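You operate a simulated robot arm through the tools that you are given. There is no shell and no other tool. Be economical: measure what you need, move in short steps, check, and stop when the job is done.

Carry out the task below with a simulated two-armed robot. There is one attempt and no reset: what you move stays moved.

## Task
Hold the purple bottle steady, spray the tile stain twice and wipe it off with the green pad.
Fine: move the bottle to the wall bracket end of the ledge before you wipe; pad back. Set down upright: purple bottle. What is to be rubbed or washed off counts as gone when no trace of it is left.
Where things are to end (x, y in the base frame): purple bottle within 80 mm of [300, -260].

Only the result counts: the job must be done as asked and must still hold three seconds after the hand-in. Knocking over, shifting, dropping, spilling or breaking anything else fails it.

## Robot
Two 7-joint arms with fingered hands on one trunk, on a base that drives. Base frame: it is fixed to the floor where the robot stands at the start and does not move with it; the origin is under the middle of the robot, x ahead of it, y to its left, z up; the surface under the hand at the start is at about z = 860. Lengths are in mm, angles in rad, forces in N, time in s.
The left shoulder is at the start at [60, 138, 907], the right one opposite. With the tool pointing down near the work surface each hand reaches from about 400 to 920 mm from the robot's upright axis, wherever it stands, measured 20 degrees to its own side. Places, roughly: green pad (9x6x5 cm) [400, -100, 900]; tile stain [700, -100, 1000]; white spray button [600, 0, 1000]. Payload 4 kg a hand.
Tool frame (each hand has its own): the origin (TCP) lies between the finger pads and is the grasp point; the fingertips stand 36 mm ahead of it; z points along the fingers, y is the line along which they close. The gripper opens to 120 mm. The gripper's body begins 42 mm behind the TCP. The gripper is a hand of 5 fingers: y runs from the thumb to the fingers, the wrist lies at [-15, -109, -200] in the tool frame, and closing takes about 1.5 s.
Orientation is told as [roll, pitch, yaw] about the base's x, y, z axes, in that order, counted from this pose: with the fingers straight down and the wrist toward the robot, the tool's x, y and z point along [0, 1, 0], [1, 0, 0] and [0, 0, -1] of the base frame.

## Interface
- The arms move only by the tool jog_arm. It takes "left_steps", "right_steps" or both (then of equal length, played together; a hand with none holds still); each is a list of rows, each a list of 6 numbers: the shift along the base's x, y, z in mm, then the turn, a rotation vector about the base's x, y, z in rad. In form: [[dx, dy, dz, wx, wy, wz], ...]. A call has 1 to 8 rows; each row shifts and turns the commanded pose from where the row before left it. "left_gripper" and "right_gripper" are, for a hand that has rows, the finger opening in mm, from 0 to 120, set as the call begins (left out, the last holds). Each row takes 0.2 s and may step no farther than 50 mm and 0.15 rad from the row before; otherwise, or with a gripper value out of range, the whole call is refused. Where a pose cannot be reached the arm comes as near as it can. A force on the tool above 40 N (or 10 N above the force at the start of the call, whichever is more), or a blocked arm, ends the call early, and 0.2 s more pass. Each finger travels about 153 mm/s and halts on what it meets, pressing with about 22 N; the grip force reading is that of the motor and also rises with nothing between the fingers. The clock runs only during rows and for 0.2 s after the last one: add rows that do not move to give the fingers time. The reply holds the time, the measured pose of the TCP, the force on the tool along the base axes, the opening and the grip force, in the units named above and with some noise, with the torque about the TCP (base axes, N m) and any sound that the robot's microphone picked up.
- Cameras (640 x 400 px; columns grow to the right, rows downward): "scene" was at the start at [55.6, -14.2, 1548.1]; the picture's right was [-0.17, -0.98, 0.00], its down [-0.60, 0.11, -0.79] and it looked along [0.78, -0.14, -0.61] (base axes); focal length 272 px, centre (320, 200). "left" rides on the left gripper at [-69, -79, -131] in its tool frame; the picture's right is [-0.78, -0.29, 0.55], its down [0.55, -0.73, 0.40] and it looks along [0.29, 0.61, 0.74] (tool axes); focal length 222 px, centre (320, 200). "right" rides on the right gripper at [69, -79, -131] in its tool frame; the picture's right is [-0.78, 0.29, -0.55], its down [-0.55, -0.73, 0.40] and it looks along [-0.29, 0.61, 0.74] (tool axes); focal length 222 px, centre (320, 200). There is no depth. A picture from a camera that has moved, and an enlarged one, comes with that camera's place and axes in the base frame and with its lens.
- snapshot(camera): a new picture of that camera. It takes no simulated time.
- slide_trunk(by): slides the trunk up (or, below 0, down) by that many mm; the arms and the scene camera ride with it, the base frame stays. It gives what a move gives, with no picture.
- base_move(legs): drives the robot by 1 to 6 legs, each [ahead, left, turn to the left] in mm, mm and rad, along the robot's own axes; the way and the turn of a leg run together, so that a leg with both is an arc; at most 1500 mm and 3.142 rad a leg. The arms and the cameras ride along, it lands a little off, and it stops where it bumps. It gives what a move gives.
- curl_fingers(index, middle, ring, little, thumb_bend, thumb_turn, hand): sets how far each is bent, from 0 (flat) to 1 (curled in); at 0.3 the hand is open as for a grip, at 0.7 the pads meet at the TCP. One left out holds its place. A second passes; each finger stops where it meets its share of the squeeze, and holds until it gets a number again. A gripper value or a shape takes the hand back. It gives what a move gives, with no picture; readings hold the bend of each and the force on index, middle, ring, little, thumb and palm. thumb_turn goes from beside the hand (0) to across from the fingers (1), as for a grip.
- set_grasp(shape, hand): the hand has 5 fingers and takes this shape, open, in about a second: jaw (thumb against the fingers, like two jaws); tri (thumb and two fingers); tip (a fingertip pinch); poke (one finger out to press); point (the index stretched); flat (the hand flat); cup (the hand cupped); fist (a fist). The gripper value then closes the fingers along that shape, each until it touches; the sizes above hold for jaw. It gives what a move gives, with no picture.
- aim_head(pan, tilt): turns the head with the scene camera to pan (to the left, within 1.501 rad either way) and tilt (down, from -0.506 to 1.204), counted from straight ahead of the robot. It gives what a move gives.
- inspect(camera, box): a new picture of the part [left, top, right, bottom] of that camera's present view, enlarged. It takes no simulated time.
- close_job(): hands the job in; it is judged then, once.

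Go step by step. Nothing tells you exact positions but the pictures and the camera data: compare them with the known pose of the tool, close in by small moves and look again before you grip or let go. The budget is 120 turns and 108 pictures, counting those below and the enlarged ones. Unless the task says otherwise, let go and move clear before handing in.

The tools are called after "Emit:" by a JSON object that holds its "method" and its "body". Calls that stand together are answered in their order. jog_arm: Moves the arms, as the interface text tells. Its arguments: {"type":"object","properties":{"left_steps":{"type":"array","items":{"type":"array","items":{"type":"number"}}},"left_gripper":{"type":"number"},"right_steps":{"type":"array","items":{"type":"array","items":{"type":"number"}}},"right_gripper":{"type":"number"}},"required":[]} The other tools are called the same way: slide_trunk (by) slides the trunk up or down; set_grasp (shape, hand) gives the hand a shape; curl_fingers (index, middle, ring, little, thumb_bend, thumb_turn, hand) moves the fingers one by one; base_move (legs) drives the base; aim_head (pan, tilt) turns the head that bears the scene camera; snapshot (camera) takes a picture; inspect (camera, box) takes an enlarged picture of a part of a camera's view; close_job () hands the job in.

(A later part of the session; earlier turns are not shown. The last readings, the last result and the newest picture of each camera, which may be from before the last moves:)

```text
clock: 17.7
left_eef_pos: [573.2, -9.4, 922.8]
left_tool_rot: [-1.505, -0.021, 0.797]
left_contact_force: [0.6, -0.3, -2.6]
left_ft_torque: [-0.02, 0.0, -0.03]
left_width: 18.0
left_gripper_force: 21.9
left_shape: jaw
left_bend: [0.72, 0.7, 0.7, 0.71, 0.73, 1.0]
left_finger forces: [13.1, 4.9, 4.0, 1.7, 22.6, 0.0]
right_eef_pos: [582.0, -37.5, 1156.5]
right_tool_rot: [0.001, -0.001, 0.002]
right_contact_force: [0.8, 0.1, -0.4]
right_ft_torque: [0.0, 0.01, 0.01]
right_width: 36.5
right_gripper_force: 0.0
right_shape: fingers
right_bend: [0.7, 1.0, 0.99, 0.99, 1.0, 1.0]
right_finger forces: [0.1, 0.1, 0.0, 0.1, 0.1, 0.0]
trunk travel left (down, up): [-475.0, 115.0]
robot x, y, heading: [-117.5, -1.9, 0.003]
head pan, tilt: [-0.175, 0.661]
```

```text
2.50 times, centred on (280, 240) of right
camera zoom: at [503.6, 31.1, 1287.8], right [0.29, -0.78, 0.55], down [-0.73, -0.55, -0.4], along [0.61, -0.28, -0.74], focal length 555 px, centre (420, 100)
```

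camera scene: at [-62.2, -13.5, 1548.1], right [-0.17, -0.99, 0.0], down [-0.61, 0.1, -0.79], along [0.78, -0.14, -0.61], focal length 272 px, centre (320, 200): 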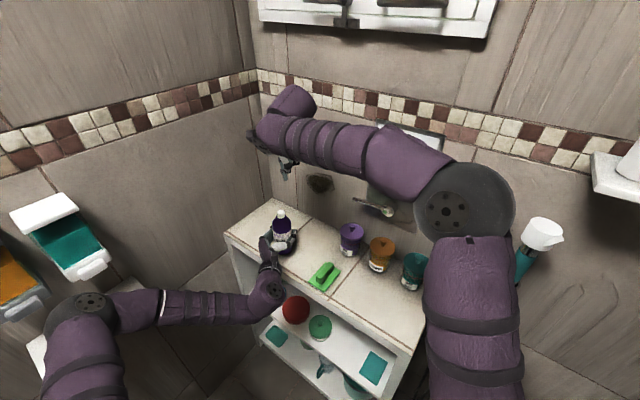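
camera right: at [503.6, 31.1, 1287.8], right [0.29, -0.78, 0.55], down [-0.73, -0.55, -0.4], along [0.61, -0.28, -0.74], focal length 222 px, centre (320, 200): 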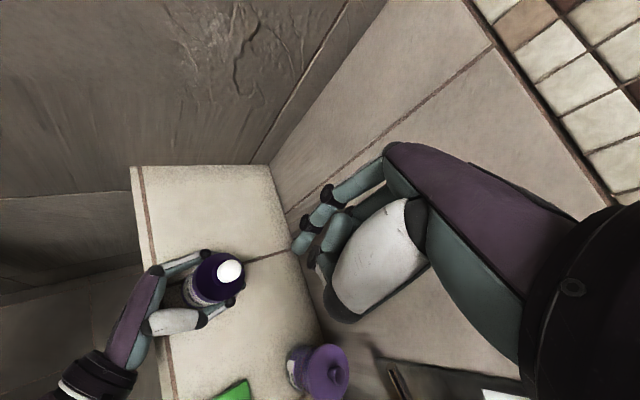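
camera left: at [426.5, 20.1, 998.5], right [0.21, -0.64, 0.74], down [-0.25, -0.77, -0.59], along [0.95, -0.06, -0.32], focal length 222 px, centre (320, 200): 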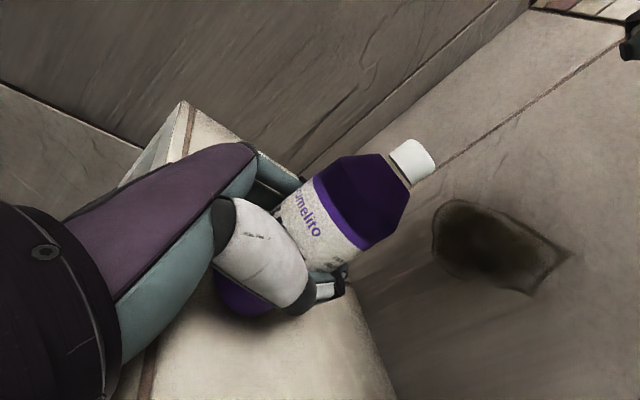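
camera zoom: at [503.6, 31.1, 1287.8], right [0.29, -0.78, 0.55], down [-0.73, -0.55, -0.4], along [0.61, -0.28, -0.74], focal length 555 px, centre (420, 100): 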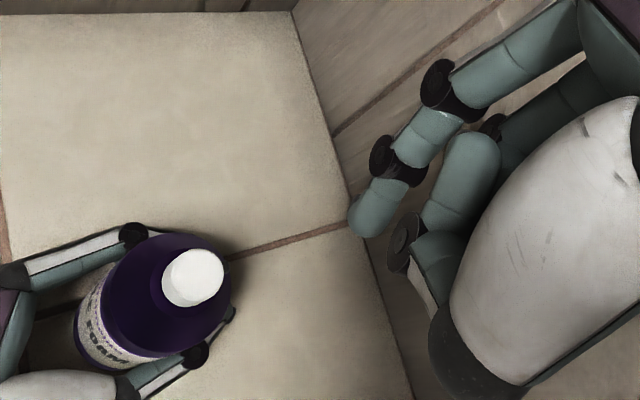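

The index tip is at TCP+(-6,+9,-29) and the button top at (567,-4,1021). I'm moving to hover about 12 mm above the button.

Emit:
{"method": "jog_arm", "body": {"right_steps": [[-9, 24, -20, 0, 0, 0], [0, 0, -30, 0, 0, 0], [0, 0, -30, 0, 0, 0], [0, 0, -10, 0, 0, 0], [0, 0, 0, 0, 0, 0]]}}

Emit:
{"method": "inspect", "body": {"camera": "scene", "box": [255, 180, 335, 240]}}

Emit:
{"method": "inspect", "body": {"camera": "right", "box": [240, 200, 360, 290]}}

Emit:
{"method": "inspect", "body": {"camera": "left", "box": [300, 50, 620, 250]}}

```text
clock: 18.9
left_eef_pos: [572.6, -10.1, 923.6]
left_tool_rot: [-1.506, -0.022, 0.797]
left_contact_force: [-0.1, -0.2, -1.2]
left_ft_torque: [0.0, 0.0, 0.01]
left_width: 18.1
left_gripper_force: 22.3
left_shape: jaw
left_bend: [0.72, 0.7, 0.7, 0.71, 0.73, 1.0]
left_finger forces: [13.0, 4.8, 4.0, 1.7, 22.6, 0.1]
right_eef_pos: [566.5, -16.0, 1064.9]
right_tool_rot: [0.002, -0.001, 0.002]
right_contact_force: [0.2, -0.3, -0.2]
right_ft_torque: [0.01, 0.01, -0.01]
right_width: 36.6
right_gripper_force: 0.0
right_shape: fingers
right_bend: [0.7, 1.0, 0.99, 0.99, 1.0, 1.0]
right_finger forces: [0.0, 0.0, 0.0, 0.1, 0.1, 0.0]
trunk travel left (down, up): [-475.0, 115.0]
robot x, y, heading: [-121.3, -3.1, 0.004]
head pan, tilt: [-0.175, 0.661]
```

```text
6.67 times, centred on (295, 210) of scene
camera zoom: at [-63.3, -14.2, 1548.1], right [-0.17, -0.99, 0.0], down [-0.6, 0.1, -0.79], along [0.78, -0.13, -0.61], focal length 1813 px, centre (487, 133)
```

zoom: 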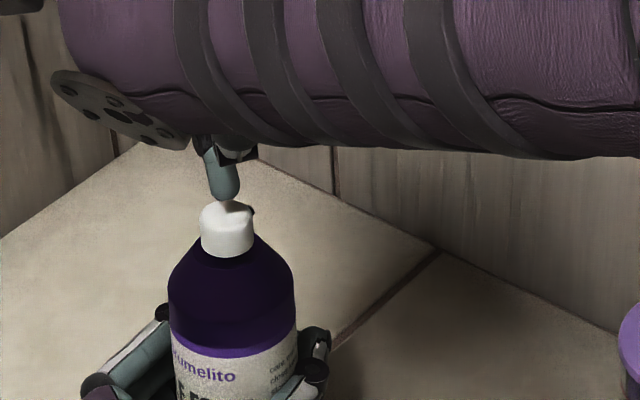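

```text
4.44 times, centred on (300, 245) of right
camera zoom: at [488.8, 53.2, 1196.2], right [0.29, -0.78, 0.55], down [-0.73, -0.55, -0.4], along [0.61, -0.28, -0.74], focal length 987 px, centre (409, 0)
```

zoom: 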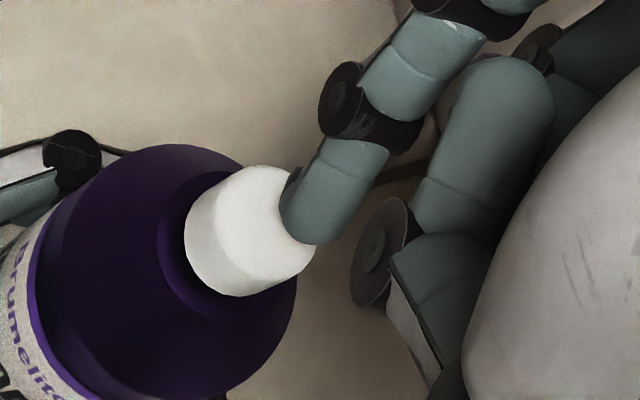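

```text
2.00 times, centred on (460, 150) of left
camera zoom: at [425.7, 19.6, 999.0], right [0.21, -0.64, 0.74], down [-0.25, -0.77, -0.59], along [0.95, -0.06, -0.32], focal length 444 px, centre (40, 300)
```

zoom: 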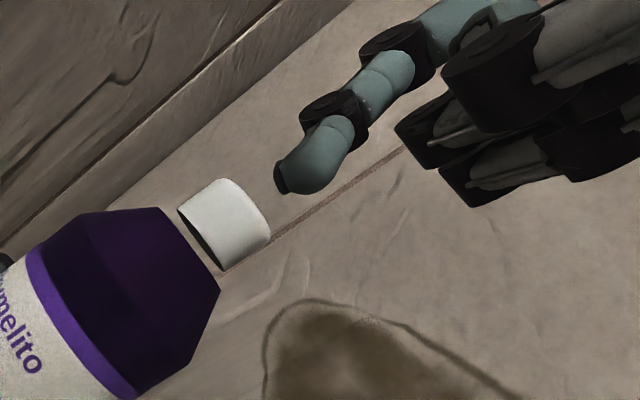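

The tip is centred about 15 mm above the button. I'm pressing down in small steps and watching force and sound.

Emit:
{"method": "jog_arm", "body": {"right_steps": [[0, 0, -6, 0, 0, 0], [0, 0, -4, 0, 0, 0], [0, 0, -3, 0, 0, 0], [0, 0, 0, 0, 0, 0]]}}

```text
clock: 19.9
left_eef_pos: [572.2, -10.6, 923.8]
left_tool_rot: [-1.507, -0.018, 0.798]
left_contact_force: [0.6, 0.0, -4.5]
left_ft_torque: [0.01, -0.01, -0.02]
left_width: 17.7
left_gripper_force: 21.8
left_shape: jaw
left_bend: [0.72, 0.7, 0.7, 0.71, 0.73, 1.0]
left_finger forces: [12.9, 4.9, 4.3, 1.9, 23.0, 0.1]
right_eef_pos: [566.7, -15.2, 1053.1]
right_tool_rot: [0.001, 0.001, 0.001]
right_contact_force: [0.4, -0.1, 2.3]
right_ft_torque: [0.02, -0.01, -0.01]
right_width: 36.3
right_gripper_force: 1.2
right_shape: fingers
right_bend: [0.7, 1.0, 0.99, 0.99, 1.0, 1.0]
right_finger forces: [2.2, 0.1, 0.0, 0.1, 0.1, 0.0]
trunk travel left (down, up): [-475.0, 115.0]
robot x, y, heading: [-119.9, 1.7, 0.004]
head pan, tilt: [-0.175, 0.661]
```

Contact with the button at 2 N. I'm pressing on a little more.

Emit:
{"method": "jog_arm", "body": {"right_steps": [[0, 0, -2, 0, 0, 0], [0, 0, -2, 0, 0, 0], [0, 0, 0, 0, 0, 0]]}}

Emit:
{"method": "inspect", "body": {"camera": "scene", "box": [255, 150, 375, 240]}}

```text
clock: 20.7
left_eef_pos: [571.8, -10.7, 922.8]
left_tool_rot: [-1.505, -0.021, 0.799]
left_contact_force: [-1.2, 0.2, -6.6]
left_ft_torque: [-0.03, -0.08, 0.0]
left_width: 18.1
left_gripper_force: 21.9
left_shape: jaw
left_bend: [0.72, 0.7, 0.7, 0.71, 0.73, 1.0]
left_finger forces: [11.9, 5.3, 4.8, 2.5, 23.4, 0.0]
right_eef_pos: [567.2, -13.9, 1049.6]
right_tool_rot: [0.001, 0.001, 0.001]
right_contact_force: [0.7, -0.1, 5.7]
right_ft_torque: [0.02, -0.03, 0.0]
right_width: 35.5
right_gripper_force: 2.7
right_shape: fingers
right_bend: [0.7, 1.0, 0.99, 0.99, 1.0, 1.0]
right_finger forces: [5.3, 0.0, 0.0, 0.0, 0.0, 0.1]
trunk travel left (down, up): [-475.0, 115.0]
robot x, y, heading: [-119.4, 0.7, -0.0]
head pan, tilt: [-0.175, 0.661]
heard: click
```

```text
4.44 times, centred on (315, 195) of scene
camera zoom: at [-63.3, -14.1, 1548.1], right [-0.17, -0.99, 0.0], down [-0.6, 0.1, -0.79], along [0.78, -0.13, -0.61], focal length 1208 px, centre (342, 222)
```

zoom: 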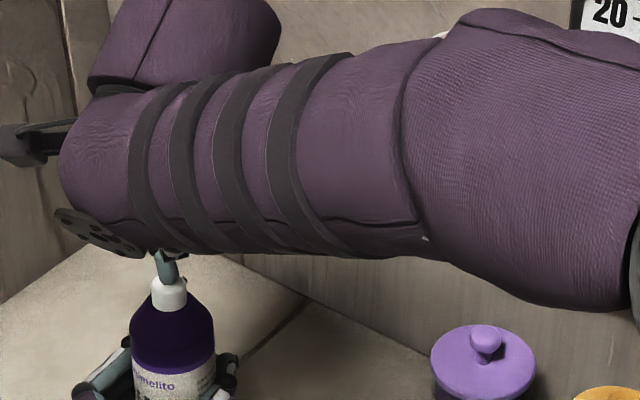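

A click: one spray so far. I'll release and check the stain through the left hand's camera.

Emit:
{"method": "jog_arm", "body": {"right_steps": [[0, 0, 5, 0, 0, 0], [0, 0, 4, 0, 0, 0], [0, 0, 0, 0, 0, 0]]}}

Emit:
{"method": "inspect", "body": {"camera": "left", "box": [300, 100, 620, 300]}}

```text
clock: 21.5
left_eef_pos: [571.6, -11.2, 924.3]
left_tool_rot: [-1.506, -0.022, 0.799]
left_contact_force: [0.1, 0.4, -1.7]
left_ft_torque: [-0.01, -0.08, 0.0]
left_width: 18.1
left_gripper_force: 22.0
left_shape: jaw
left_bend: [0.72, 0.7, 0.7, 0.71, 0.73, 1.0]
left_finger forces: [13.2, 5.0, 3.9, 1.7, 22.8, 0.0]
right_eef_pos: [567.7, -14.5, 1058.8]
right_tool_rot: [-0.001, 0.001, 0.0]
right_contact_force: [-0.5, 0.5, -0.1]
right_ft_torque: [-0.04, 0.0, 0.0]
right_width: 36.7
right_gripper_force: 0.1
right_shape: fingers
right_bend: [0.7, 1.0, 0.99, 0.99, 1.0, 1.0]
right_finger forces: [0.1, 0.0, 0.0, 0.1, 0.0, 0.0]
trunk travel left (down, up): [-475.0, 115.0]
robot x, y, heading: [-119.6, -0.6, 0.001]
head pan, tilt: [-0.175, 0.661]
```

```text
2.00 times, centred on (460, 200) of left
camera zoom: at [425.7, 19.6, 999.2], right [0.21, -0.64, 0.74], down [-0.25, -0.77, -0.59], along [0.95, -0.06, -0.32], focal length 444 px, centre (40, 200)
```

zoom: 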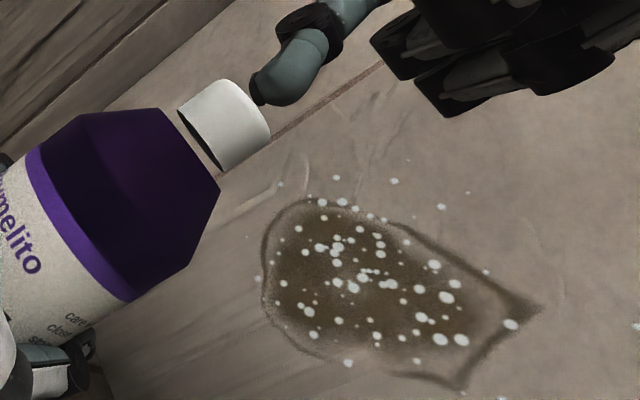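

The foam landed right on the stain. Second press.

Emit:
{"method": "jog_arm", "body": {"right_steps": [[0, 0, -4, 0, 0, 0], [0, 0, -3, 0, 0, 0], [0, 0, -2, 0, 0, 0], [0, 0, 0, 0, 0, 0]]}}

Emit:
{"method": "jog_arm", "body": {"right_steps": [[0, 0, 5, 0, 0, 0], [0, 0, 20, 0, 0, 0], [0, 0, 30, 0, 0, 0], [0, 0, 0, 0, 0, 0]]}}

Emit:
{"method": "inspect", "body": {"camera": "left", "box": [300, 100, 620, 300]}}

```text
clock: 22.5
left_eef_pos: [572.6, -11.0, 922.2]
left_tool_rot: [-1.504, -0.022, 0.797]
left_contact_force: [0.1, 0.6, -7.9]
left_ft_torque: [-0.01, -0.14, 0.01]
left_width: 17.9
left_gripper_force: 22.3
left_shape: jaw
left_bend: [0.72, 0.7, 0.7, 0.71, 0.73, 1.0]
left_finger forces: [11.7, 5.4, 4.7, 2.5, 24.1, 0.0]
right_eef_pos: [567.6, -14.4, 1049.3]
right_tool_rot: [0.002, 0.0, 0.003]
right_contact_force: [1.1, 0.3, 5.7]
right_ft_torque: [0.06, -0.01, -0.01]
right_width: 35.6
right_gripper_force: 3.1
right_shape: fingers
right_bend: [0.7, 1.0, 0.99, 0.99, 1.0, 1.0]
right_finger forces: [5.9, 0.0, 0.0, 0.0, 0.0, 0.1]
trunk travel left (down, up): [-475.0, 115.0]
robot x, y, heading: [-117.6, 0.3, 0.001]
head pan, tilt: [-0.175, 0.661]
heard: click
```

```text
clock: 23.5
left_eef_pos: [573.2, -10.3, 924.0]
left_tool_rot: [-1.507, -0.023, 0.797]
left_contact_force: [0.5, 1.0, -2.3]
left_ft_torque: [-0.07, -0.04, 0.01]
left_width: 18.0
left_gripper_force: 22.0
left_shape: jaw
left_bend: [0.72, 0.7, 0.7, 0.71, 0.73, 1.0]
left_finger forces: [13.1, 5.0, 3.7, 1.7, 22.6, 0.0]
right_eef_pos: [566.5, -14.0, 1106.0]
right_tool_rot: [0.0, 0.002, 0.002]
right_contact_force: [-0.1, -0.4, 0.3]
right_ft_torque: [-0.01, 0.01, -0.03]
right_width: 36.4
right_gripper_force: 0.1
right_shape: fingers
right_bend: [0.7, 1.0, 0.99, 0.99, 1.0, 1.0]
right_finger forces: [0.0, 0.0, 0.1, 0.0, 0.0, 0.0]
trunk travel left (down, up): [-475.0, 115.0]
robot x, y, heading: [-117.8, 1.0, 0.006]
head pan, tilt: [-0.175, 0.661]
```

```text
2.00 times, centred on (460, 200) of left
camera zoom: at [425.7, 19.7, 999.0], right [0.21, -0.64, 0.74], down [-0.25, -0.77, -0.59], along [0.95, -0.06, -0.32], focal length 444 px, centre (40, 200)
```

zoom: 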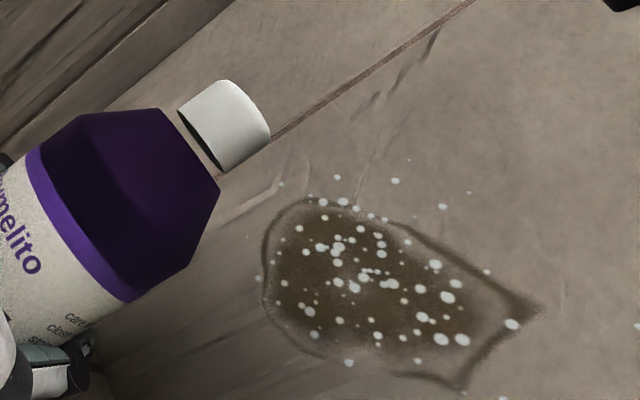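

Two clicks, with foam on the stain. I'll retract the right hand, then look around the base before carrying the bottle.

Emit:
{"method": "jog_arm", "body": {"right_steps": [[-33, -26, 25, 0, 0, 0], [-33, -26, 25, 0, 0, 0], [-33, -26, 25, 0, 0, 0], [-33, -26, 25, 0, 0, 0], [-33, -26, 25, 0, 0, 0], [-33, -26, 25, 0, 0, 0], [-30, -26, 25, 0, 0, 0], [-30, -26, 25, 0, 0, 0]]}}

Emit:
{"method": "aim_head", "body": {"pan": -1.3, "tilt": 0.9}}

Emit:
{"method": "snapshot", "body": {"camera": "scene"}}

Emit:
{"method": "snapshot", "body": {"camera": "right"}}

```text
clock: 25.3
left_eef_pos: [572.3, -10.7, 925.0]
left_tool_rot: [-1.504, -0.023, 0.798]
left_contact_force: [-0.3, 0.4, -1.6]
left_ft_torque: [0.01, 0.02, 0.02]
left_width: 18.0
left_gripper_force: 21.1
left_shape: jaw
left_bend: [0.72, 0.7, 0.7, 0.71, 0.73, 1.0]
left_finger forces: [13.0, 5.0, 3.6, 1.7, 22.5, 0.1]
right_eef_pos: [307.9, -224.4, 1308.4]
right_tool_rot: [0.001, 0.0, 0.005]
right_contact_force: [0.0, 0.3, 1.0]
right_ft_torque: [-0.01, -0.06, -0.02]
right_width: 36.7
right_gripper_force: 0.1
right_shape: fingers
right_bend: [0.7, 1.0, 0.99, 0.99, 1.0, 1.0]
right_finger forces: [0.0, 0.1, 0.1, 0.0, 0.1, 0.1]
trunk travel left (down, up): [-475.0, 115.0]
robot x, y, heading: [-117.2, -0.8, 0.001]
head pan, tilt: [-0.175, 0.661]
```

```text
clock: 26.7
left_eef_pos: [571.5, -9.5, 924.2]
left_tool_rot: [-1.507, -0.022, 0.798]
left_contact_force: [-0.6, 1.0, -1.8]
left_ft_torque: [0.0, 0.03, 0.02]
left_width: 18.0
left_gripper_force: 22.0
left_shape: jaw
left_bend: [0.72, 0.7, 0.7, 0.71, 0.73, 1.0]
left_finger forces: [13.2, 5.0, 3.6, 1.8, 22.4, 0.0]
right_eef_pos: [308.4, -224.6, 1308.0]
right_tool_rot: [0.001, 0.0, 0.002]
right_contact_force: [0.4, 0.0, 0.5]
right_ft_torque: [0.02, 0.0, 0.0]
right_width: 36.7
right_gripper_force: 0.1
right_shape: fingers
right_bend: [0.7, 1.0, 0.99, 0.99, 1.0, 1.0]
right_finger forces: [0.0, 0.1, 0.0, 0.0, 0.0, 0.1]
trunk travel left (down, up): [-475.0, 115.0]
robot x, y, heading: [-121.5, 2.4, -0.003]
head pan, tilt: [-1.3, 0.901]
```

```text
66 pictures are left
camera scene: at [-128.1, -72.1, 1528.7], right [-0.96, -0.27, 0.0], down [-0.21, 0.75, -0.62], along [0.17, -0.6, -0.78], focal length 272 px, centre (320, 200)
```

scene: 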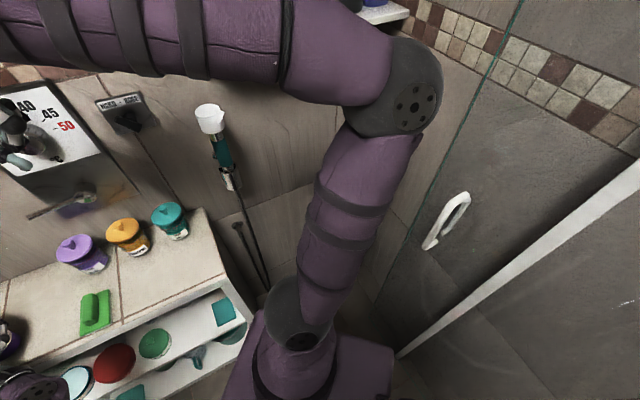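

```text
65 pictures are left
camera right: at [230.7, -155.0, 1439.1], right [0.29, -0.78, 0.55], down [-0.73, -0.55, -0.4], along [0.61, -0.28, -0.74], focal length 222 px, centre (320, 200)
```

right: 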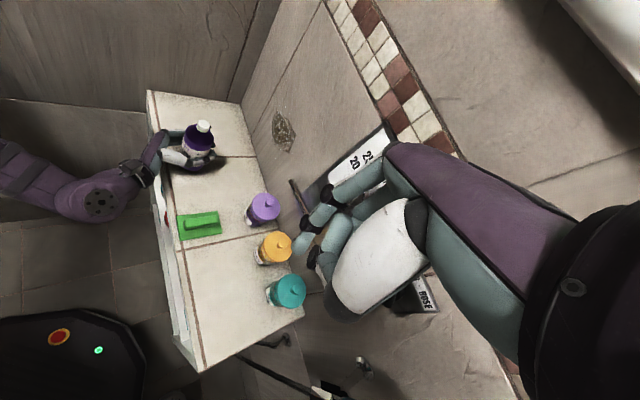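

The space to the right is tight because of a glass door, so I'll carry with the arm only. First I lift clear, then swing over to the bracket end.

Emit:
{"method": "aim_head", "body": {"pan": -0.5, "tilt": 0.85}}

Emit:
{"method": "jog_arm", "body": {"left_steps": [[0, 0, 30, 0, 0, 0], [0, 0, 40, 0, 0, 0], [0, 0, 30, 0, 0, 0], [-30, -28, 0, 0, 0, -0.06], [-30, -28, 0, 0, 0, -0.06], [-30, -28, 0, 0, 0, -0.06], [-30, -28, 0, 0, 0, -0.06], [0, 0, 0, 0, 0, 0]]}}

Emit:
{"method": "snapshot", "body": {"camera": "scene"}}

```text
clock: 27.8
left_eef_pos: [571.9, -11.5, 923.7]
left_tool_rot: [-1.507, -0.023, 0.798]
left_contact_force: [-0.5, -0.2, -1.5]
left_ft_torque: [0.02, -0.04, -0.02]
left_width: 17.9
left_gripper_force: 22.1
left_shape: jaw
left_bend: [0.72, 0.7, 0.7, 0.71, 0.73, 1.0]
left_finger forces: [13.1, 5.0, 3.5, 1.7, 22.5, 0.1]
right_eef_pos: [309.4, -223.4, 1308.4]
right_tool_rot: [0.001, 0.0, 0.001]
right_contact_force: [0.4, 0.5, -0.2]
right_ft_torque: [-0.04, 0.0, 0.01]
right_width: 37.1
right_gripper_force: 0.1
right_shape: fingers
right_bend: [0.7, 1.0, 0.99, 0.99, 1.0, 1.0]
right_finger forces: [0.0, 0.1, 0.1, 0.1, 0.0, 0.1]
trunk travel left (down, up): [-475.0, 115.0]
robot x, y, heading: [-119.1, 2.9, 0.001]
head pan, tilt: [-0.499, 0.85]
```

```text
clock: 29.6
left_eef_pos: [449.7, -120.8, 994.0]
left_tool_rot: [-1.506, -0.023, 0.556]
left_contact_force: [0.4, 1.3, -2.1]
left_ft_torque: [0.01, -0.04, 0.02]
left_width: 17.8
left_gripper_force: 22.0
left_shape: jaw
left_bend: [0.72, 0.7, 0.7, 0.71, 0.73, 1.0]
left_finger forces: [13.1, 4.8, 3.7, 1.7, 22.4, 0.0]
left hand out of reach, approached as far as the arm can: row 3, 4
right_eef_pos: [308.7, -222.8, 1308.4]
right_tool_rot: [0.0, 0.0, 0.002]
right_contact_force: [0.1, -0.6, 0.2]
right_ft_torque: [0.02, -0.02, 0.01]
right_width: 36.7
right_gripper_force: 0.0
right_shape: fingers
right_bend: [0.7, 1.0, 0.99, 0.99, 1.0, 1.0]
right_finger forces: [0.0, 0.1, 0.0, 0.0, 0.1, 0.1]
trunk travel left (down, up): [-475.0, 115.0]
robot x, y, heading: [-117.6, 1.5, 0.006]
head pan, tilt: [-0.499, 0.85]
```

```text
64 pictures are left
camera scene: at [-79.8, -36.6, 1532.5], right [-0.48, -0.88, 0.0], down [-0.66, 0.36, -0.66], along [0.58, -0.31, -0.75], focal length 272 px, centre (320, 200)
```

scene: 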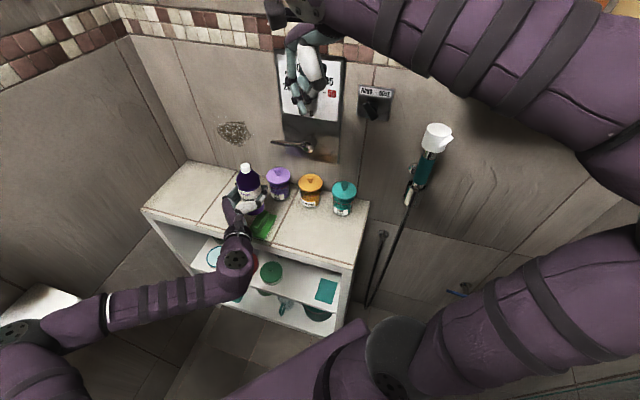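

Emit:
{"method": "jog_arm", "body": {"left_steps": [[-26, -25, 0, 0, 0, -0.05], [-26, -25, 0, 0, 0, -0.05], [-26, -25, 0, 0, 0, -0.05], [-26, -25, 0, 0, 0, -0.05], [-26, -23, 0, 0, 0, -0.05], [0, 0, 0, 0, 0, 0]]}}

Emit:
{"method": "snapshot", "body": {"camera": "scene"}}

Emit:
{"method": "snapshot", "body": {"camera": "left"}}

```text
clock: 31.0
left_eef_pos: [318.4, -242.3, 997.9]
left_tool_rot: [-1.505, -0.023, 0.305]
left_contact_force: [-0.8, 0.1, -1.7]
left_ft_torque: [-0.02, 0.01, 0.02]
left_width: 17.8
left_gripper_force: 22.3
left_shape: jaw
left_bend: [0.72, 0.7, 0.7, 0.71, 0.73, 1.0]
left_finger forces: [13.1, 4.6, 3.5, 1.7, 22.2, 0.0]
right_eef_pos: [308.8, -224.0, 1308.6]
right_tool_rot: [-0.001, 0.0, 0.002]
right_contact_force: [-0.5, -0.5, -0.6]
right_ft_torque: [-0.02, -0.01, -0.01]
right_width: 36.4
right_gripper_force: 0.1
right_shape: fingers
right_bend: [0.7, 1.0, 0.99, 0.99, 1.0, 1.0]
right_finger forces: [0.0, 0.0, 0.0, 0.0, 0.1, 0.0]
trunk travel left (down, up): [-475.0, 115.0]
robot x, y, heading: [-120.2, 1.6, 0.006]
head pan, tilt: [-0.499, 0.85]
```

```text
63 pictures are left
camera scene: at [-79.8, -36.7, 1532.5], right [-0.48, -0.88, 0.0], down [-0.66, 0.36, -0.66], along [0.58, -0.31, -0.75], focal length 272 px, centre (320, 200)
```

scene: 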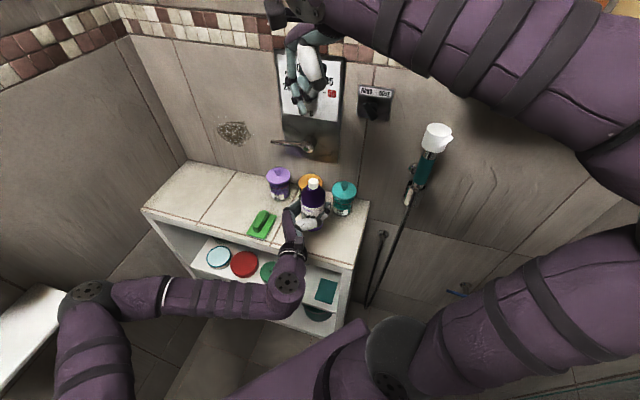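

```text
62 pictures are left
camera left: at [202.6, -146.2, 1073.9], right [-0.11, -0.66, 0.74], down [-0.58, -0.56, -0.59], along [0.81, -0.5, -0.32], focal length 222 px, centre (320, 200)
```

left: 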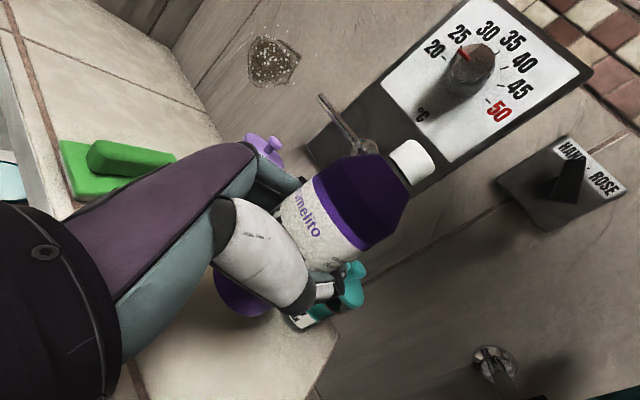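

The bottle is above the bracket end. I'll nudge it a bit toward the end, turn the hand back slightly to clear the pad and jars, and start lowering.

Emit:
{"method": "jog_arm", "body": {"left_steps": [[-6, -9, 0, 0, 0, 0.08], [-6, -8, 0, 0, 0, 0.08], [0, 0, -20, 0, 0, 0.08], [0, 0, -20, 0, 0, 0], [0, 0, 0, 0, 0, 0]]}}

Emit:
{"method": "inspect", "body": {"camera": "scene", "box": [200, 150, 400, 275]}}

Emit:
{"method": "snapshot", "body": {"camera": "left"}}

```text
clock: 32.2
left_eef_pos: [304.6, -253.6, 942.0]
left_tool_rot: [-1.505, -0.022, 0.547]
left_contact_force: [0.0, -1.0, -1.4]
left_ft_torque: [-0.03, -0.03, -0.03]
left_width: 17.8
left_gripper_force: 22.2
left_shape: jaw
left_bend: [0.72, 0.7, 0.7, 0.71, 0.73, 1.0]
left_finger forces: [13.1, 4.7, 3.4, 1.8, 22.0, 0.0]
left hand out of reach, approached as far as the arm can: row 1, 2
right_eef_pos: [308.3, -224.5, 1307.6]
right_tool_rot: [0.001, 0.001, 0.003]
right_contact_force: [0.2, 0.2, 0.4]
right_ft_torque: [0.0, -0.01, 0.02]
right_width: 36.6
right_gripper_force: 0.1
right_shape: fingers
right_bend: [0.7, 1.0, 0.99, 0.99, 1.0, 1.0]
right_finger forces: [0.0, 0.0, 0.1, 0.0, 0.0, 0.1]
trunk travel left (down, up): [-475.0, 115.0]
robot x, y, heading: [-120.4, 2.4, 0.001]
head pan, tilt: [-0.499, 0.85]
```

```text
3.20 times, centred on (300, 212) of scene
camera zoom: at [-79.9, -36.8, 1532.5], right [-0.48, -0.88, 0.0], down [-0.66, 0.36, -0.66], along [0.58, -0.31, -0.75], focal length 870 px, centre (384, 160)
```

zoom: 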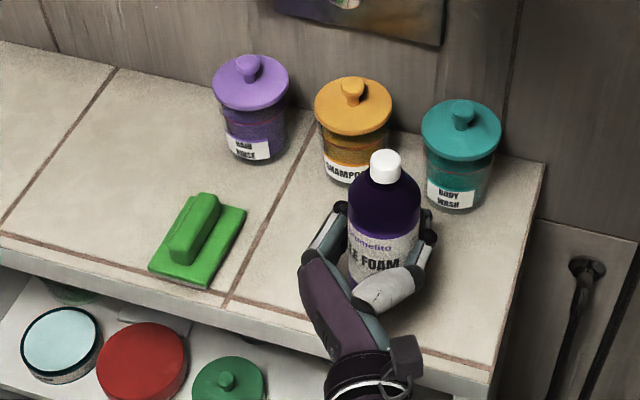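

```text
60 pictures are left
camera left: at [170.2, -187.0, 1017.6], right [0.05, -0.67, 0.74], down [-0.43, -0.68, -0.59], along [0.9, -0.29, -0.32], focal length 222 px, centre (320, 200)
```

left: 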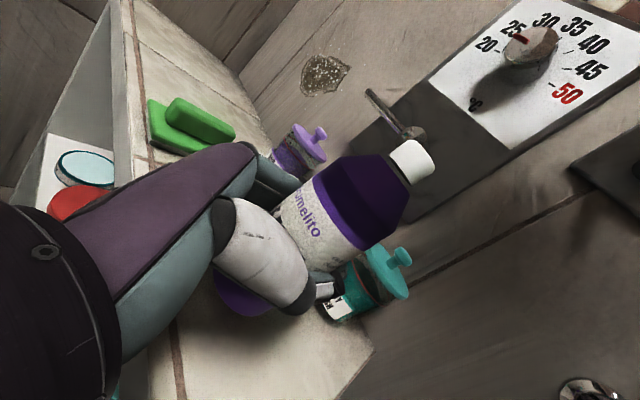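

Clearances look good. I'm lowering to contact.

Emit:
{"method": "jog_arm", "body": {"left_steps": [[0, 0, -12, 0, 0, 0], [0, 0, -6, 0, 0, 0], [0, 0, -3, 0, 0, 0], [0, 0, 0, 0, 0, 0]]}}

Emit:
{"method": "inspect", "body": {"camera": "scene", "box": [260, 160, 380, 250]}}

```text
clock: 33.2
left_eef_pos: [307.7, -252.7, 921.9]
left_tool_rot: [-1.508, -0.022, 0.547]
left_contact_force: [0.0, 0.3, 1.2]
left_ft_torque: [-0.04, -0.02, 0.01]
left_width: 17.7
left_gripper_force: 21.7
left_shape: jaw
left_bend: [0.72, 0.7, 0.7, 0.71, 0.73, 1.0]
left_finger forces: [13.2, 4.7, 3.5, 1.6, 22.0, 0.0]
right_eef_pos: [308.4, -223.7, 1307.9]
right_tool_rot: [-0.001, 0.001, 0.003]
right_contact_force: [-0.5, 0.8, -0.2]
right_ft_torque: [-0.02, 0.0, 0.02]
right_width: 36.6
right_gripper_force: 0.1
right_shape: fingers
right_bend: [0.7, 1.0, 0.99, 0.99, 1.0, 1.0]
right_finger forces: [0.0, 0.0, 0.1, 0.0, 0.1, 0.1]
trunk travel left (down, up): [-475.0, 115.0]
robot x, y, heading: [-117.8, 0.8, 0.002]
head pan, tilt: [-0.499, 0.85]
```

```text
4.44 times, centred on (320, 205) of scene
camera zoom: at [-80.1, -36.7, 1532.6], right [-0.48, -0.88, 0.0], down [-0.66, 0.36, -0.66], along [0.58, -0.31, -0.75], focal length 1208 px, centre (320, 178)
```

zoom: 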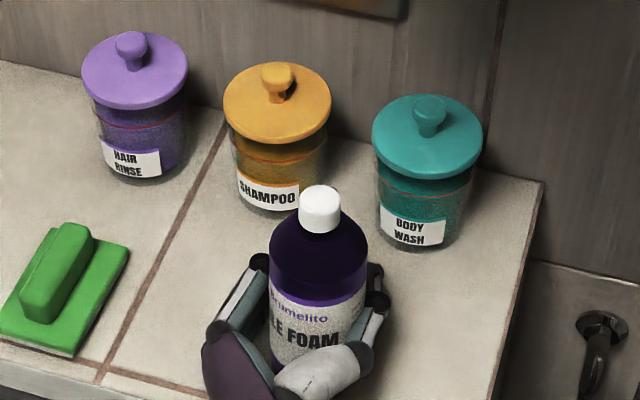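

The ledge now carries the weight. I'm opening the hand in two stages.

Emit:
{"method": "jog_arm", "body": {"left_steps": [[0, 0, 0, 0, 0, 0], [0, 0, 0, 0, 0, 0], [0, 0, 0, 0, 0, 0]], "left_gripper": 60}}

Emit:
{"method": "jog_arm", "body": {"left_steps": [[0, 0, 0, 0, 0, 0], [0, 0, 0, 0, 0, 0], [0, 0, 0, 0, 0, 0], [0, 0, 0, 0, 0, 0]], "left_gripper": 120}}

Emit:
{"method": "inspect", "body": {"camera": "scene", "box": [220, 150, 380, 270]}}

Emit:
{"method": "snapshot", "body": {"camera": "left"}}

```text
clock: 34.0
left_eef_pos: [306.6, -252.3, 919.3]
left_tool_rot: [-1.508, -0.022, 0.549]
left_contact_force: [0.2, 0.2, -0.2]
left_ft_torque: [-0.02, -0.01, -0.03]
left_width: 60.1
left_gripper_force: 0.0
left_shape: jaw
left_bend: [0.42, 0.46, 0.44, 0.69, 0.56, 1.0]
left_finger forces: [0.0, 0.0, 0.1, 0.1, 0.0, 0.0]
right_eef_pos: [308.5, -224.2, 1307.5]
right_tool_rot: [-0.001, 0.002, 0.002]
right_contact_force: [0.2, 0.2, -1.4]
right_ft_torque: [0.03, -0.01, 0.0]
right_width: 36.7
right_gripper_force: 0.1
right_shape: fingers
right_bend: [0.7, 1.0, 0.99, 0.99, 1.0, 1.0]
right_finger forces: [0.0, 0.0, 0.0, 0.0, 0.1, 0.0]
trunk travel left (down, up): [-475.0, 115.0]
robot x, y, heading: [-117.2, 1.5, -0.001]
head pan, tilt: [-0.499, 0.85]
```

```text
clock: 35.0
left_eef_pos: [307.4, -252.6, 919.8]
left_tool_rot: [-1.506, -0.021, 0.549]
left_contact_force: [-0.3, 0.1, 0.4]
left_ft_torque: [0.0, 0.01, 0.0]
left_width: 119.5
left_gripper_force: 0.1
left_shape: jaw
left_bend: [0.3, 0.3, 0.3, 0.3, 0.3, 0.97]
left_finger forces: [0.0, 0.0, 0.0, 0.0, 0.1, 0.0]
right_eef_pos: [308.5, -224.5, 1308.3]
right_tool_rot: [0.0, 0.0, 0.001]
right_contact_force: [-0.2, 0.3, 0.3]
right_ft_torque: [0.02, 0.0, 0.02]
right_width: 36.9
right_gripper_force: 0.0
right_shape: fingers
right_bend: [0.7, 1.0, 0.99, 0.99, 1.0, 1.0]
right_finger forces: [0.0, 0.0, 0.0, 0.0, 0.0, 0.0]
trunk travel left (down, up): [-475.0, 115.0]
robot x, y, heading: [-116.8, 0.8, 0.001]
head pan, tilt: [-0.499, 0.85]
```

```text
3.33 times, centred on (300, 210) of scene
camera zoom: at [-80.0, -36.8, 1532.5], right [-0.48, -0.88, 0.0], down [-0.66, 0.36, -0.66], along [0.58, -0.31, -0.75], focal length 906 px, centre (387, 167)
```

zoom: 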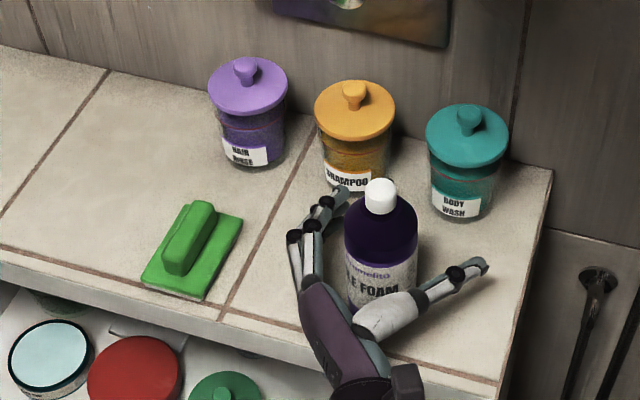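

```text
57 pictures are left
camera left: at [172.4, -186.9, 995.8], right [0.05, -0.67, 0.74], down [-0.43, -0.68, -0.59], along [0.9, -0.29, -0.32], focal length 222 px, centre (320, 200)
```

left: 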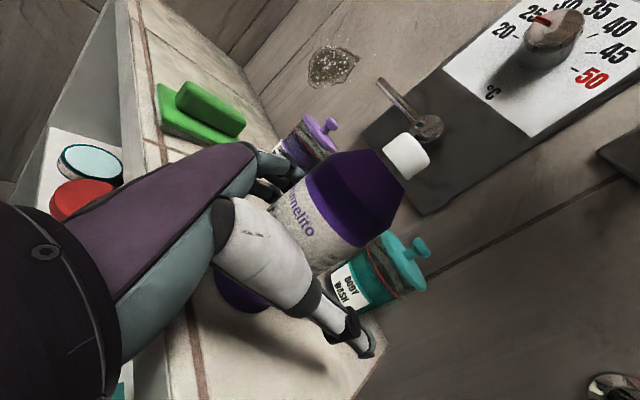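

The bottle stands free. I'm backing the left hand straight out along its approach, then parking it up and to the left.

Emit:
{"method": "jog_arm", "body": {"left_steps": [[-13, 21, 0, 0, 0, 0], [-15, 25, 0, 0, 0, 0], [-20, 33, 0, 0, 0, 0], [-20, 33, 0, 0, 0, 0], [0, 0, 0, 0, 0, 0]]}}

Emit:
{"method": "snapshot", "body": {"camera": "scene"}}

```text
clock: 36.0
left_eef_pos: [313.6, -139.4, 911.9]
left_tool_rot: [-1.563, -0.116, 0.716]
left_contact_force: [0.4, 0.0, 0.7]
left_ft_torque: [0.0, -0.02, 0.05]
left_width: 120.0
left_gripper_force: 0.1
left_shape: jaw
left_bend: [0.3, 0.3, 0.3, 0.3, 0.3, 0.97]
left_finger forces: [0.0, 0.0, 0.0, 0.1, 0.1, 0.1]
right_eef_pos: [309.5, -223.9, 1299.3]
right_tool_rot: [0.002, 0.0, 0.002]
right_contact_force: [0.3, -0.3, 0.3]
right_ft_torque: [0.01, -0.01, 0.01]
right_width: 36.5
right_gripper_force: 0.3
right_shape: fingers
right_bend: [0.7, 1.0, 0.99, 0.99, 1.0, 1.0]
right_finger forces: [0.0, 0.2, 0.1, 0.0, 0.1, 0.1]
trunk travel left (down, up): [-475.0, 115.0]
robot x, y, heading: [-123.1, -1.3, 0.003]
head pan, tilt: [-0.499, 0.85]
stopped in row 5 (left hand): the arm was blocked; the commanded pose is now the measured one
```

```text
56 pictures are left
camera scene: at [-80.0, -37.2, 1532.5], right [-0.48, -0.88, 0.0], down [-0.66, 0.36, -0.66], along [0.58, -0.31, -0.75], focal length 272 px, centre (320, 200)
```

scene: 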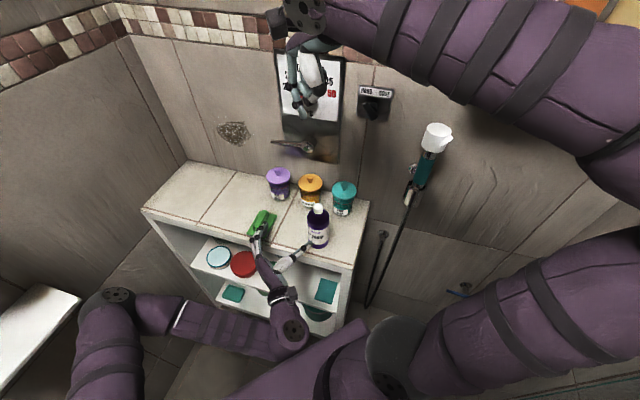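

The arm was blocked near my own body, so I'll check the gap between the fingers and the pad.

Emit:
{"method": "inspect", "body": {"camera": "scene", "box": [220, 180, 380, 280]}}

Emit:
{"method": "snapshot", "body": {"camera": "left"}}

```text
4.00 times, centred on (300, 230) of scene
camera zoom: at [-80.0, -37.2, 1532.5], right [-0.48, -0.88, 0.0], down [-0.66, 0.36, -0.66], along [0.58, -0.31, -0.75], focal length 1088 px, centre (400, 80)
```

zoom: 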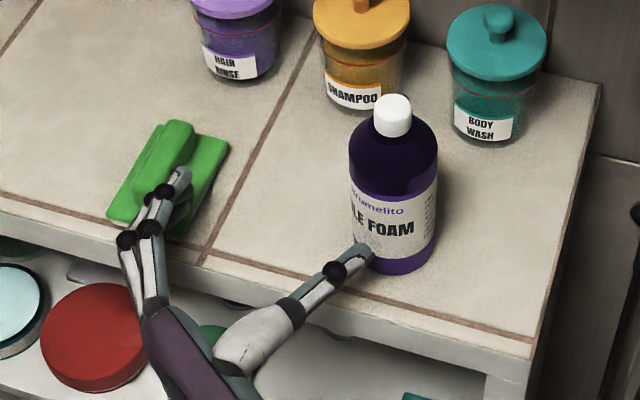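

```text
54 pictures are left
camera left: at [162.4, -98.5, 972.7], right [0.08, -0.67, 0.74], down [-0.24, -0.73, -0.64], along [0.97, -0.13, -0.22], focal length 222 px, centre (320, 200)
```

left: 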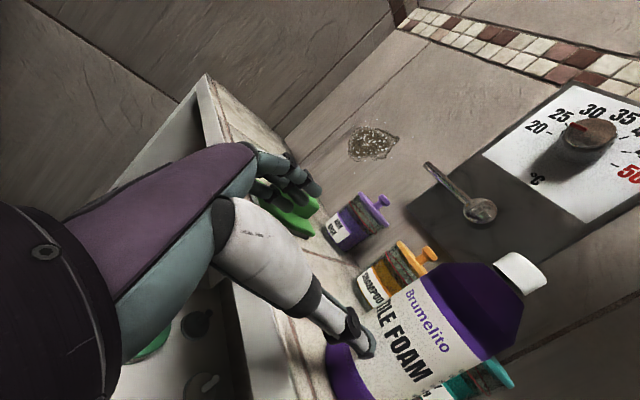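

The pad hasn't shifted. I'm going straight up with the left hand to clear everything.

Emit:
{"method": "jog_arm", "body": {"left_steps": [[0, 0, 15, 0, 0, 0], [0, 0, 25, 0, 0, 0], [0, 0, 30, 0, 0, 0], [0, 0, 30, 0, 0, 0], [0, 0, 0, 0, 0, 0]]}}

Emit:
{"method": "inspect", "body": {"camera": "scene", "box": [200, 150, 400, 275]}}

```text
clock: 37.2
left_eef_pos: [312.5, -139.8, 1012.1]
left_tool_rot: [-1.561, -0.112, 0.708]
left_contact_force: [-0.5, -0.9, 0.8]
left_ft_torque: [-0.01, 0.01, 0.01]
left_width: 120.1
left_gripper_force: 0.0
left_shape: jaw
left_bend: [0.3, 0.3, 0.3, 0.3, 0.3, 0.97]
left_finger forces: [0.0, 0.1, 0.1, 0.1, 0.0, 0.0]
right_eef_pos: [308.2, -223.6, 1299.3]
right_tool_rot: [0.0, 0.001, 0.003]
right_contact_force: [-0.2, -0.7, 0.6]
right_ft_torque: [0.03, 0.07, 0.01]
right_width: 36.5
right_gripper_force: 0.1
right_shape: fingers
right_bend: [0.7, 1.0, 0.99, 0.99, 1.0, 1.0]
right_finger forces: [0.0, 0.0, 0.0, 0.0, 0.0, 0.0]
trunk travel left (down, up): [-475.0, 115.0]
robot x, y, heading: [-115.6, 4.4, 0.006]
head pan, tilt: [-0.499, 0.85]
```

```text
3.20 times, centred on (300, 212) of scene
camera zoom: at [-80.0, -36.8, 1532.5], right [-0.48, -0.88, 0.0], down [-0.66, 0.36, -0.66], along [0.58, -0.31, -0.75], focal length 870 px, centre (384, 160)
```

zoom: 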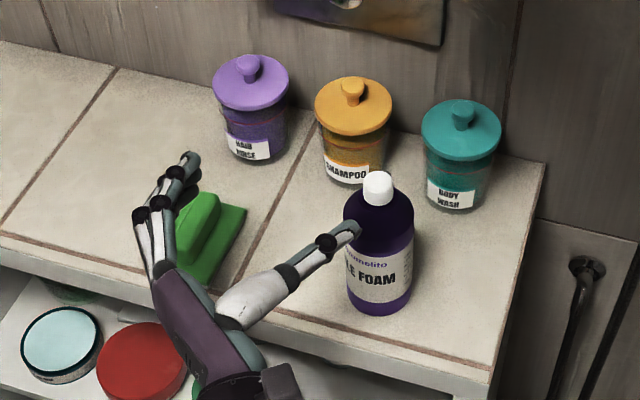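

The bottle stands near (303,-242), well inside tolerance. Parking the left arm up and left.

Emit:
{"method": "jog_arm", "body": {"left_steps": [[0, 0, 45, 0, 0, 0], [0, 20, 40, 0, 0, 0], [10, 45, 0, 0, 0, 0], [10, 45, 0, 0, 0, 0], [10, 45, 0, 0, 0, 0], [10, 45, 0, 0, 0, 0], [10, 45, 0, 0, 0, 0], [0, 0, 0, 0, 0, 0]]}}

Emit:
{"method": "set_grasp", "body": {"hand": "right", "shape": "jaw"}}

Emit:
{"method": "snapshot", "body": {"camera": "scene"}}

Emit:
{"method": "inspect", "body": {"camera": "right", "box": [120, 160, 320, 340]}}

```text
clock: 39.0
left_eef_pos: [401.5, 101.4, 1033.0]
left_tool_rot: [-1.563, -0.113, 0.712]
left_contact_force: [-0.2, -0.2, -0.5]
left_ft_torque: [0.02, -0.04, -0.02]
left_width: 120.0
left_gripper_force: 0.1
left_shape: jaw
left_bend: [0.3, 0.3, 0.3, 0.3, 0.3, 0.97]
left_finger forces: [0.0, 0.0, 0.0, 0.0, 0.0, 0.1]
left hand out of reach, approached as far as the arm can: row 1, 2, 3, 4, 5, 6
right_eef_pos: [308.2, -224.7, 1300.1]
right_tool_rot: [0.0, 0.001, 0.002]
right_contact_force: [0.9, -0.1, 0.2]
right_ft_torque: [-0.01, 0.0, -0.04]
right_width: 36.9
right_gripper_force: 0.0
right_shape: fingers
right_bend: [0.7, 1.0, 0.99, 0.99, 1.0, 1.0]
right_finger forces: [0.1, 0.0, 0.1, 0.0, 0.1, 0.0]
trunk travel left (down, up): [-475.0, 115.0]
robot x, y, heading: [-116.9, -2.1, 0.004]
head pan, tilt: [-0.499, 0.85]
```

```text
clock: 39.9
left_eef_pos: [400.3, 100.9, 1032.7]
left_tool_rot: [-1.562, -0.116, 0.712]
left_contact_force: [0.0, 0.7, -0.1]
left_ft_torque: [0.01, 0.0, 0.02]
left_width: 119.9
left_gripper_force: 0.0
left_shape: jaw
left_bend: [0.3, 0.3, 0.3, 0.3, 0.3, 0.97]
left_finger forces: [0.0, 0.1, 0.1, 0.0, 0.0, 0.0]
right_eef_pos: [308.1, -222.2, 1299.6]
right_tool_rot: [0.0, 0.001, 0.0]
right_contact_force: [-1.0, 0.1, -1.1]
right_ft_torque: [-0.02, 0.0, -0.01]
right_width: 119.8
right_gripper_force: 0.0
right_shape: jaw
right_bend: [0.3, 0.3, 0.3, 0.3, 0.3, 0.97]
right_finger forces: [0.1, 0.0, 0.0, 0.0, 0.0, 0.0]
trunk travel left (down, up): [-475.0, 115.0]
robot x, y, heading: [-120.0, 1.2, 0.002]
head pan, tilt: [-0.499, 0.85]
```

```text
52 pictures are left
camera scene: at [-80.1, -36.7, 1532.5], right [-0.48, -0.88, 0.0], down [-0.66, 0.36, -0.66], along [0.58, -0.31, -0.75], focal length 272 px, centre (320, 200)
```

scene: 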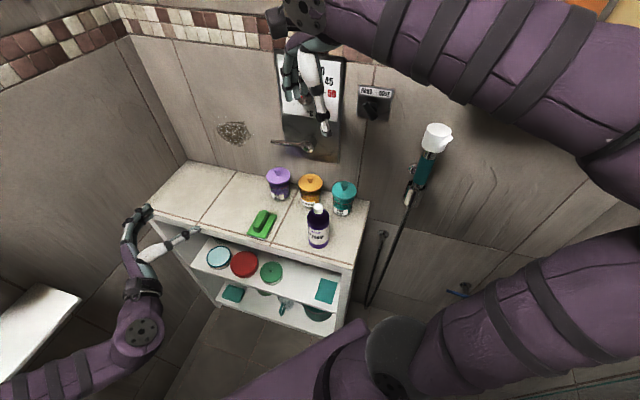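

```text
2.22 times, centred on (220, 250) of right
camera zoom: at [230.3, -155.2, 1430.8], right [0.29, -0.78, 0.55], down [-0.73, -0.55, -0.4], along [0.61, -0.28, -0.74], focal length 494 px, centre (542, 89)
```

zoom: 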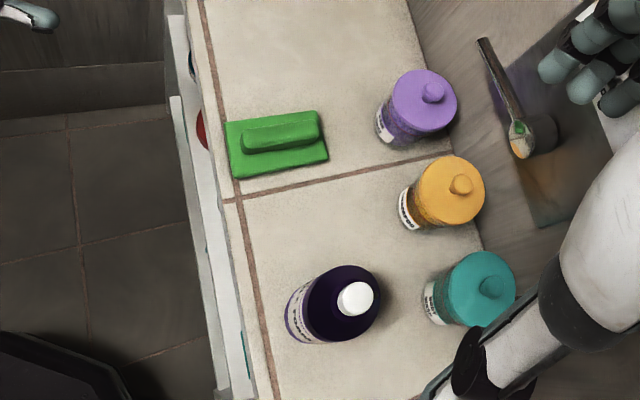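

The pad is centred near (433,-117) with its long axis toward the wall and a ridge handle on top. I'll test first, with an empty right hand, whether the wiping pose (fingers toward the wall) is reachable.

Emit:
{"method": "jog_arm", "body": {"right_steps": [[31, 25, -15, 0, 0, 0.095], [31, 25, -15, 0, 0, 0.095], [31, 25, -15, 0, 0, 0.095], [31, 25, -15, 0, 0, 0.095], [31, 25, -15, 0, 0, 0.095], [31, 25, -15, 0, 0, 0.095], [31, 25, -15, 0, 0, 0.095], [31, 25, -15, 0, 0, 0.095]]}}

Emit:
{"method": "jog_arm", "body": {"right_steps": [[0, 0, 0, -0.1015, -0.0965, 0], [0, 0, 0, -0.1015, -0.0965, 0], [0, 0, 0, -0.1015, -0.0965, 0], [0, 0, 0, -0.1015, -0.0965, 0], [0, 0, 0, -0.1015, -0.0965, 0], [0, 0, 0, -0.1015, -0.0965, 0], [0, 0, 0, -0.1015, -0.0965, 0], [0, 0, 0, -0.1015, -0.0965, 0]]}}

Emit:
{"method": "snapshot", "body": {"camera": "scene"}}

```text
clock: 41.7
left_eef_pos: [403.0, 100.7, 1032.0]
left_tool_rot: [-1.562, -0.114, 0.713]
left_contact_force: [-0.5, 0.7, -1.0]
left_ft_torque: [-0.03, -0.01, 0.01]
left_width: 119.9
left_gripper_force: 0.0
left_shape: jaw
left_bend: [0.3, 0.3, 0.3, 0.3, 0.3, 0.97]
left_finger forces: [0.0, 0.0, 0.0, 0.1, 0.1, 0.0]
right_eef_pos: [558.5, -19.8, 1180.3]
right_tool_rot: [0.003, 0.001, 0.763]
right_contact_force: [-0.4, 0.6, -0.2]
right_ft_torque: [0.0, -0.03, 0.03]
right_width: 120.2
right_gripper_force: 0.0
right_shape: jaw
right_bend: [0.3, 0.3, 0.3, 0.3, 0.3, 0.97]
right_finger forces: [0.0, 0.1, 0.0, 0.0, 0.0, 0.0]
trunk travel left (down, up): [-475.0, 115.0]
robot x, y, heading: [-122.2, 1.2, -0.001]
head pan, tilt: [-0.499, 0.85]
```

```text
clock: 43.5
left_eef_pos: [400.9, 100.6, 1033.3]
left_tool_rot: [-1.562, -0.113, 0.712]
left_contact_force: [0.1, -0.1, -1.1]
left_ft_torque: [0.0, 0.0, 0.01]
left_width: 119.9
left_gripper_force: 0.1
left_shape: jaw
left_bend: [0.3, 0.3, 0.3, 0.3, 0.3, 0.97]
left_finger forces: [0.0, 0.0, 0.0, 0.1, 0.1, 0.0]
right_eef_pos: [556.8, -22.2, 1180.5]
right_tool_rot: [-1.12, 0.003, 0.76]
right_contact_force: [-1.0, -0.2, 0.1]
right_ft_torque: [0.02, 0.03, 0.01]
right_width: 120.1
right_gripper_force: 0.1
right_shape: jaw
right_bend: [0.3, 0.3, 0.3, 0.3, 0.3, 0.97]
right_finger forces: [0.0, 0.0, 0.0, 0.0, 0.0, 0.0]
trunk travel left (down, up): [-475.0, 115.0]
robot x, y, heading: [-118.4, 2.3, 0.002]
head pan, tilt: [-0.499, 0.85]
```

```text
50 pictures are left
camera scene: at [-79.8, -36.6, 1532.5], right [-0.48, -0.88, 0.0], down [-0.66, 0.36, -0.66], along [0.58, -0.31, -0.75], focal length 272 px, centre (320, 200)
```

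scene: 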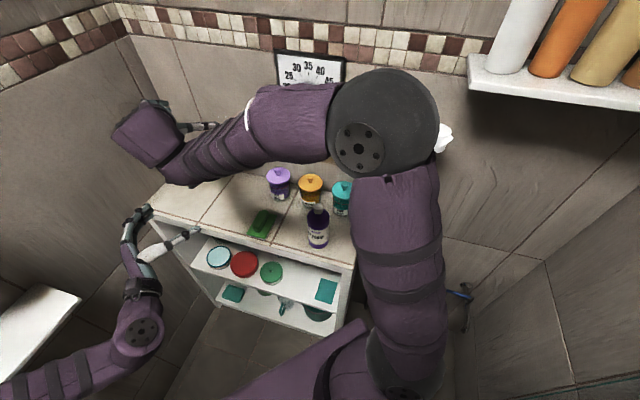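

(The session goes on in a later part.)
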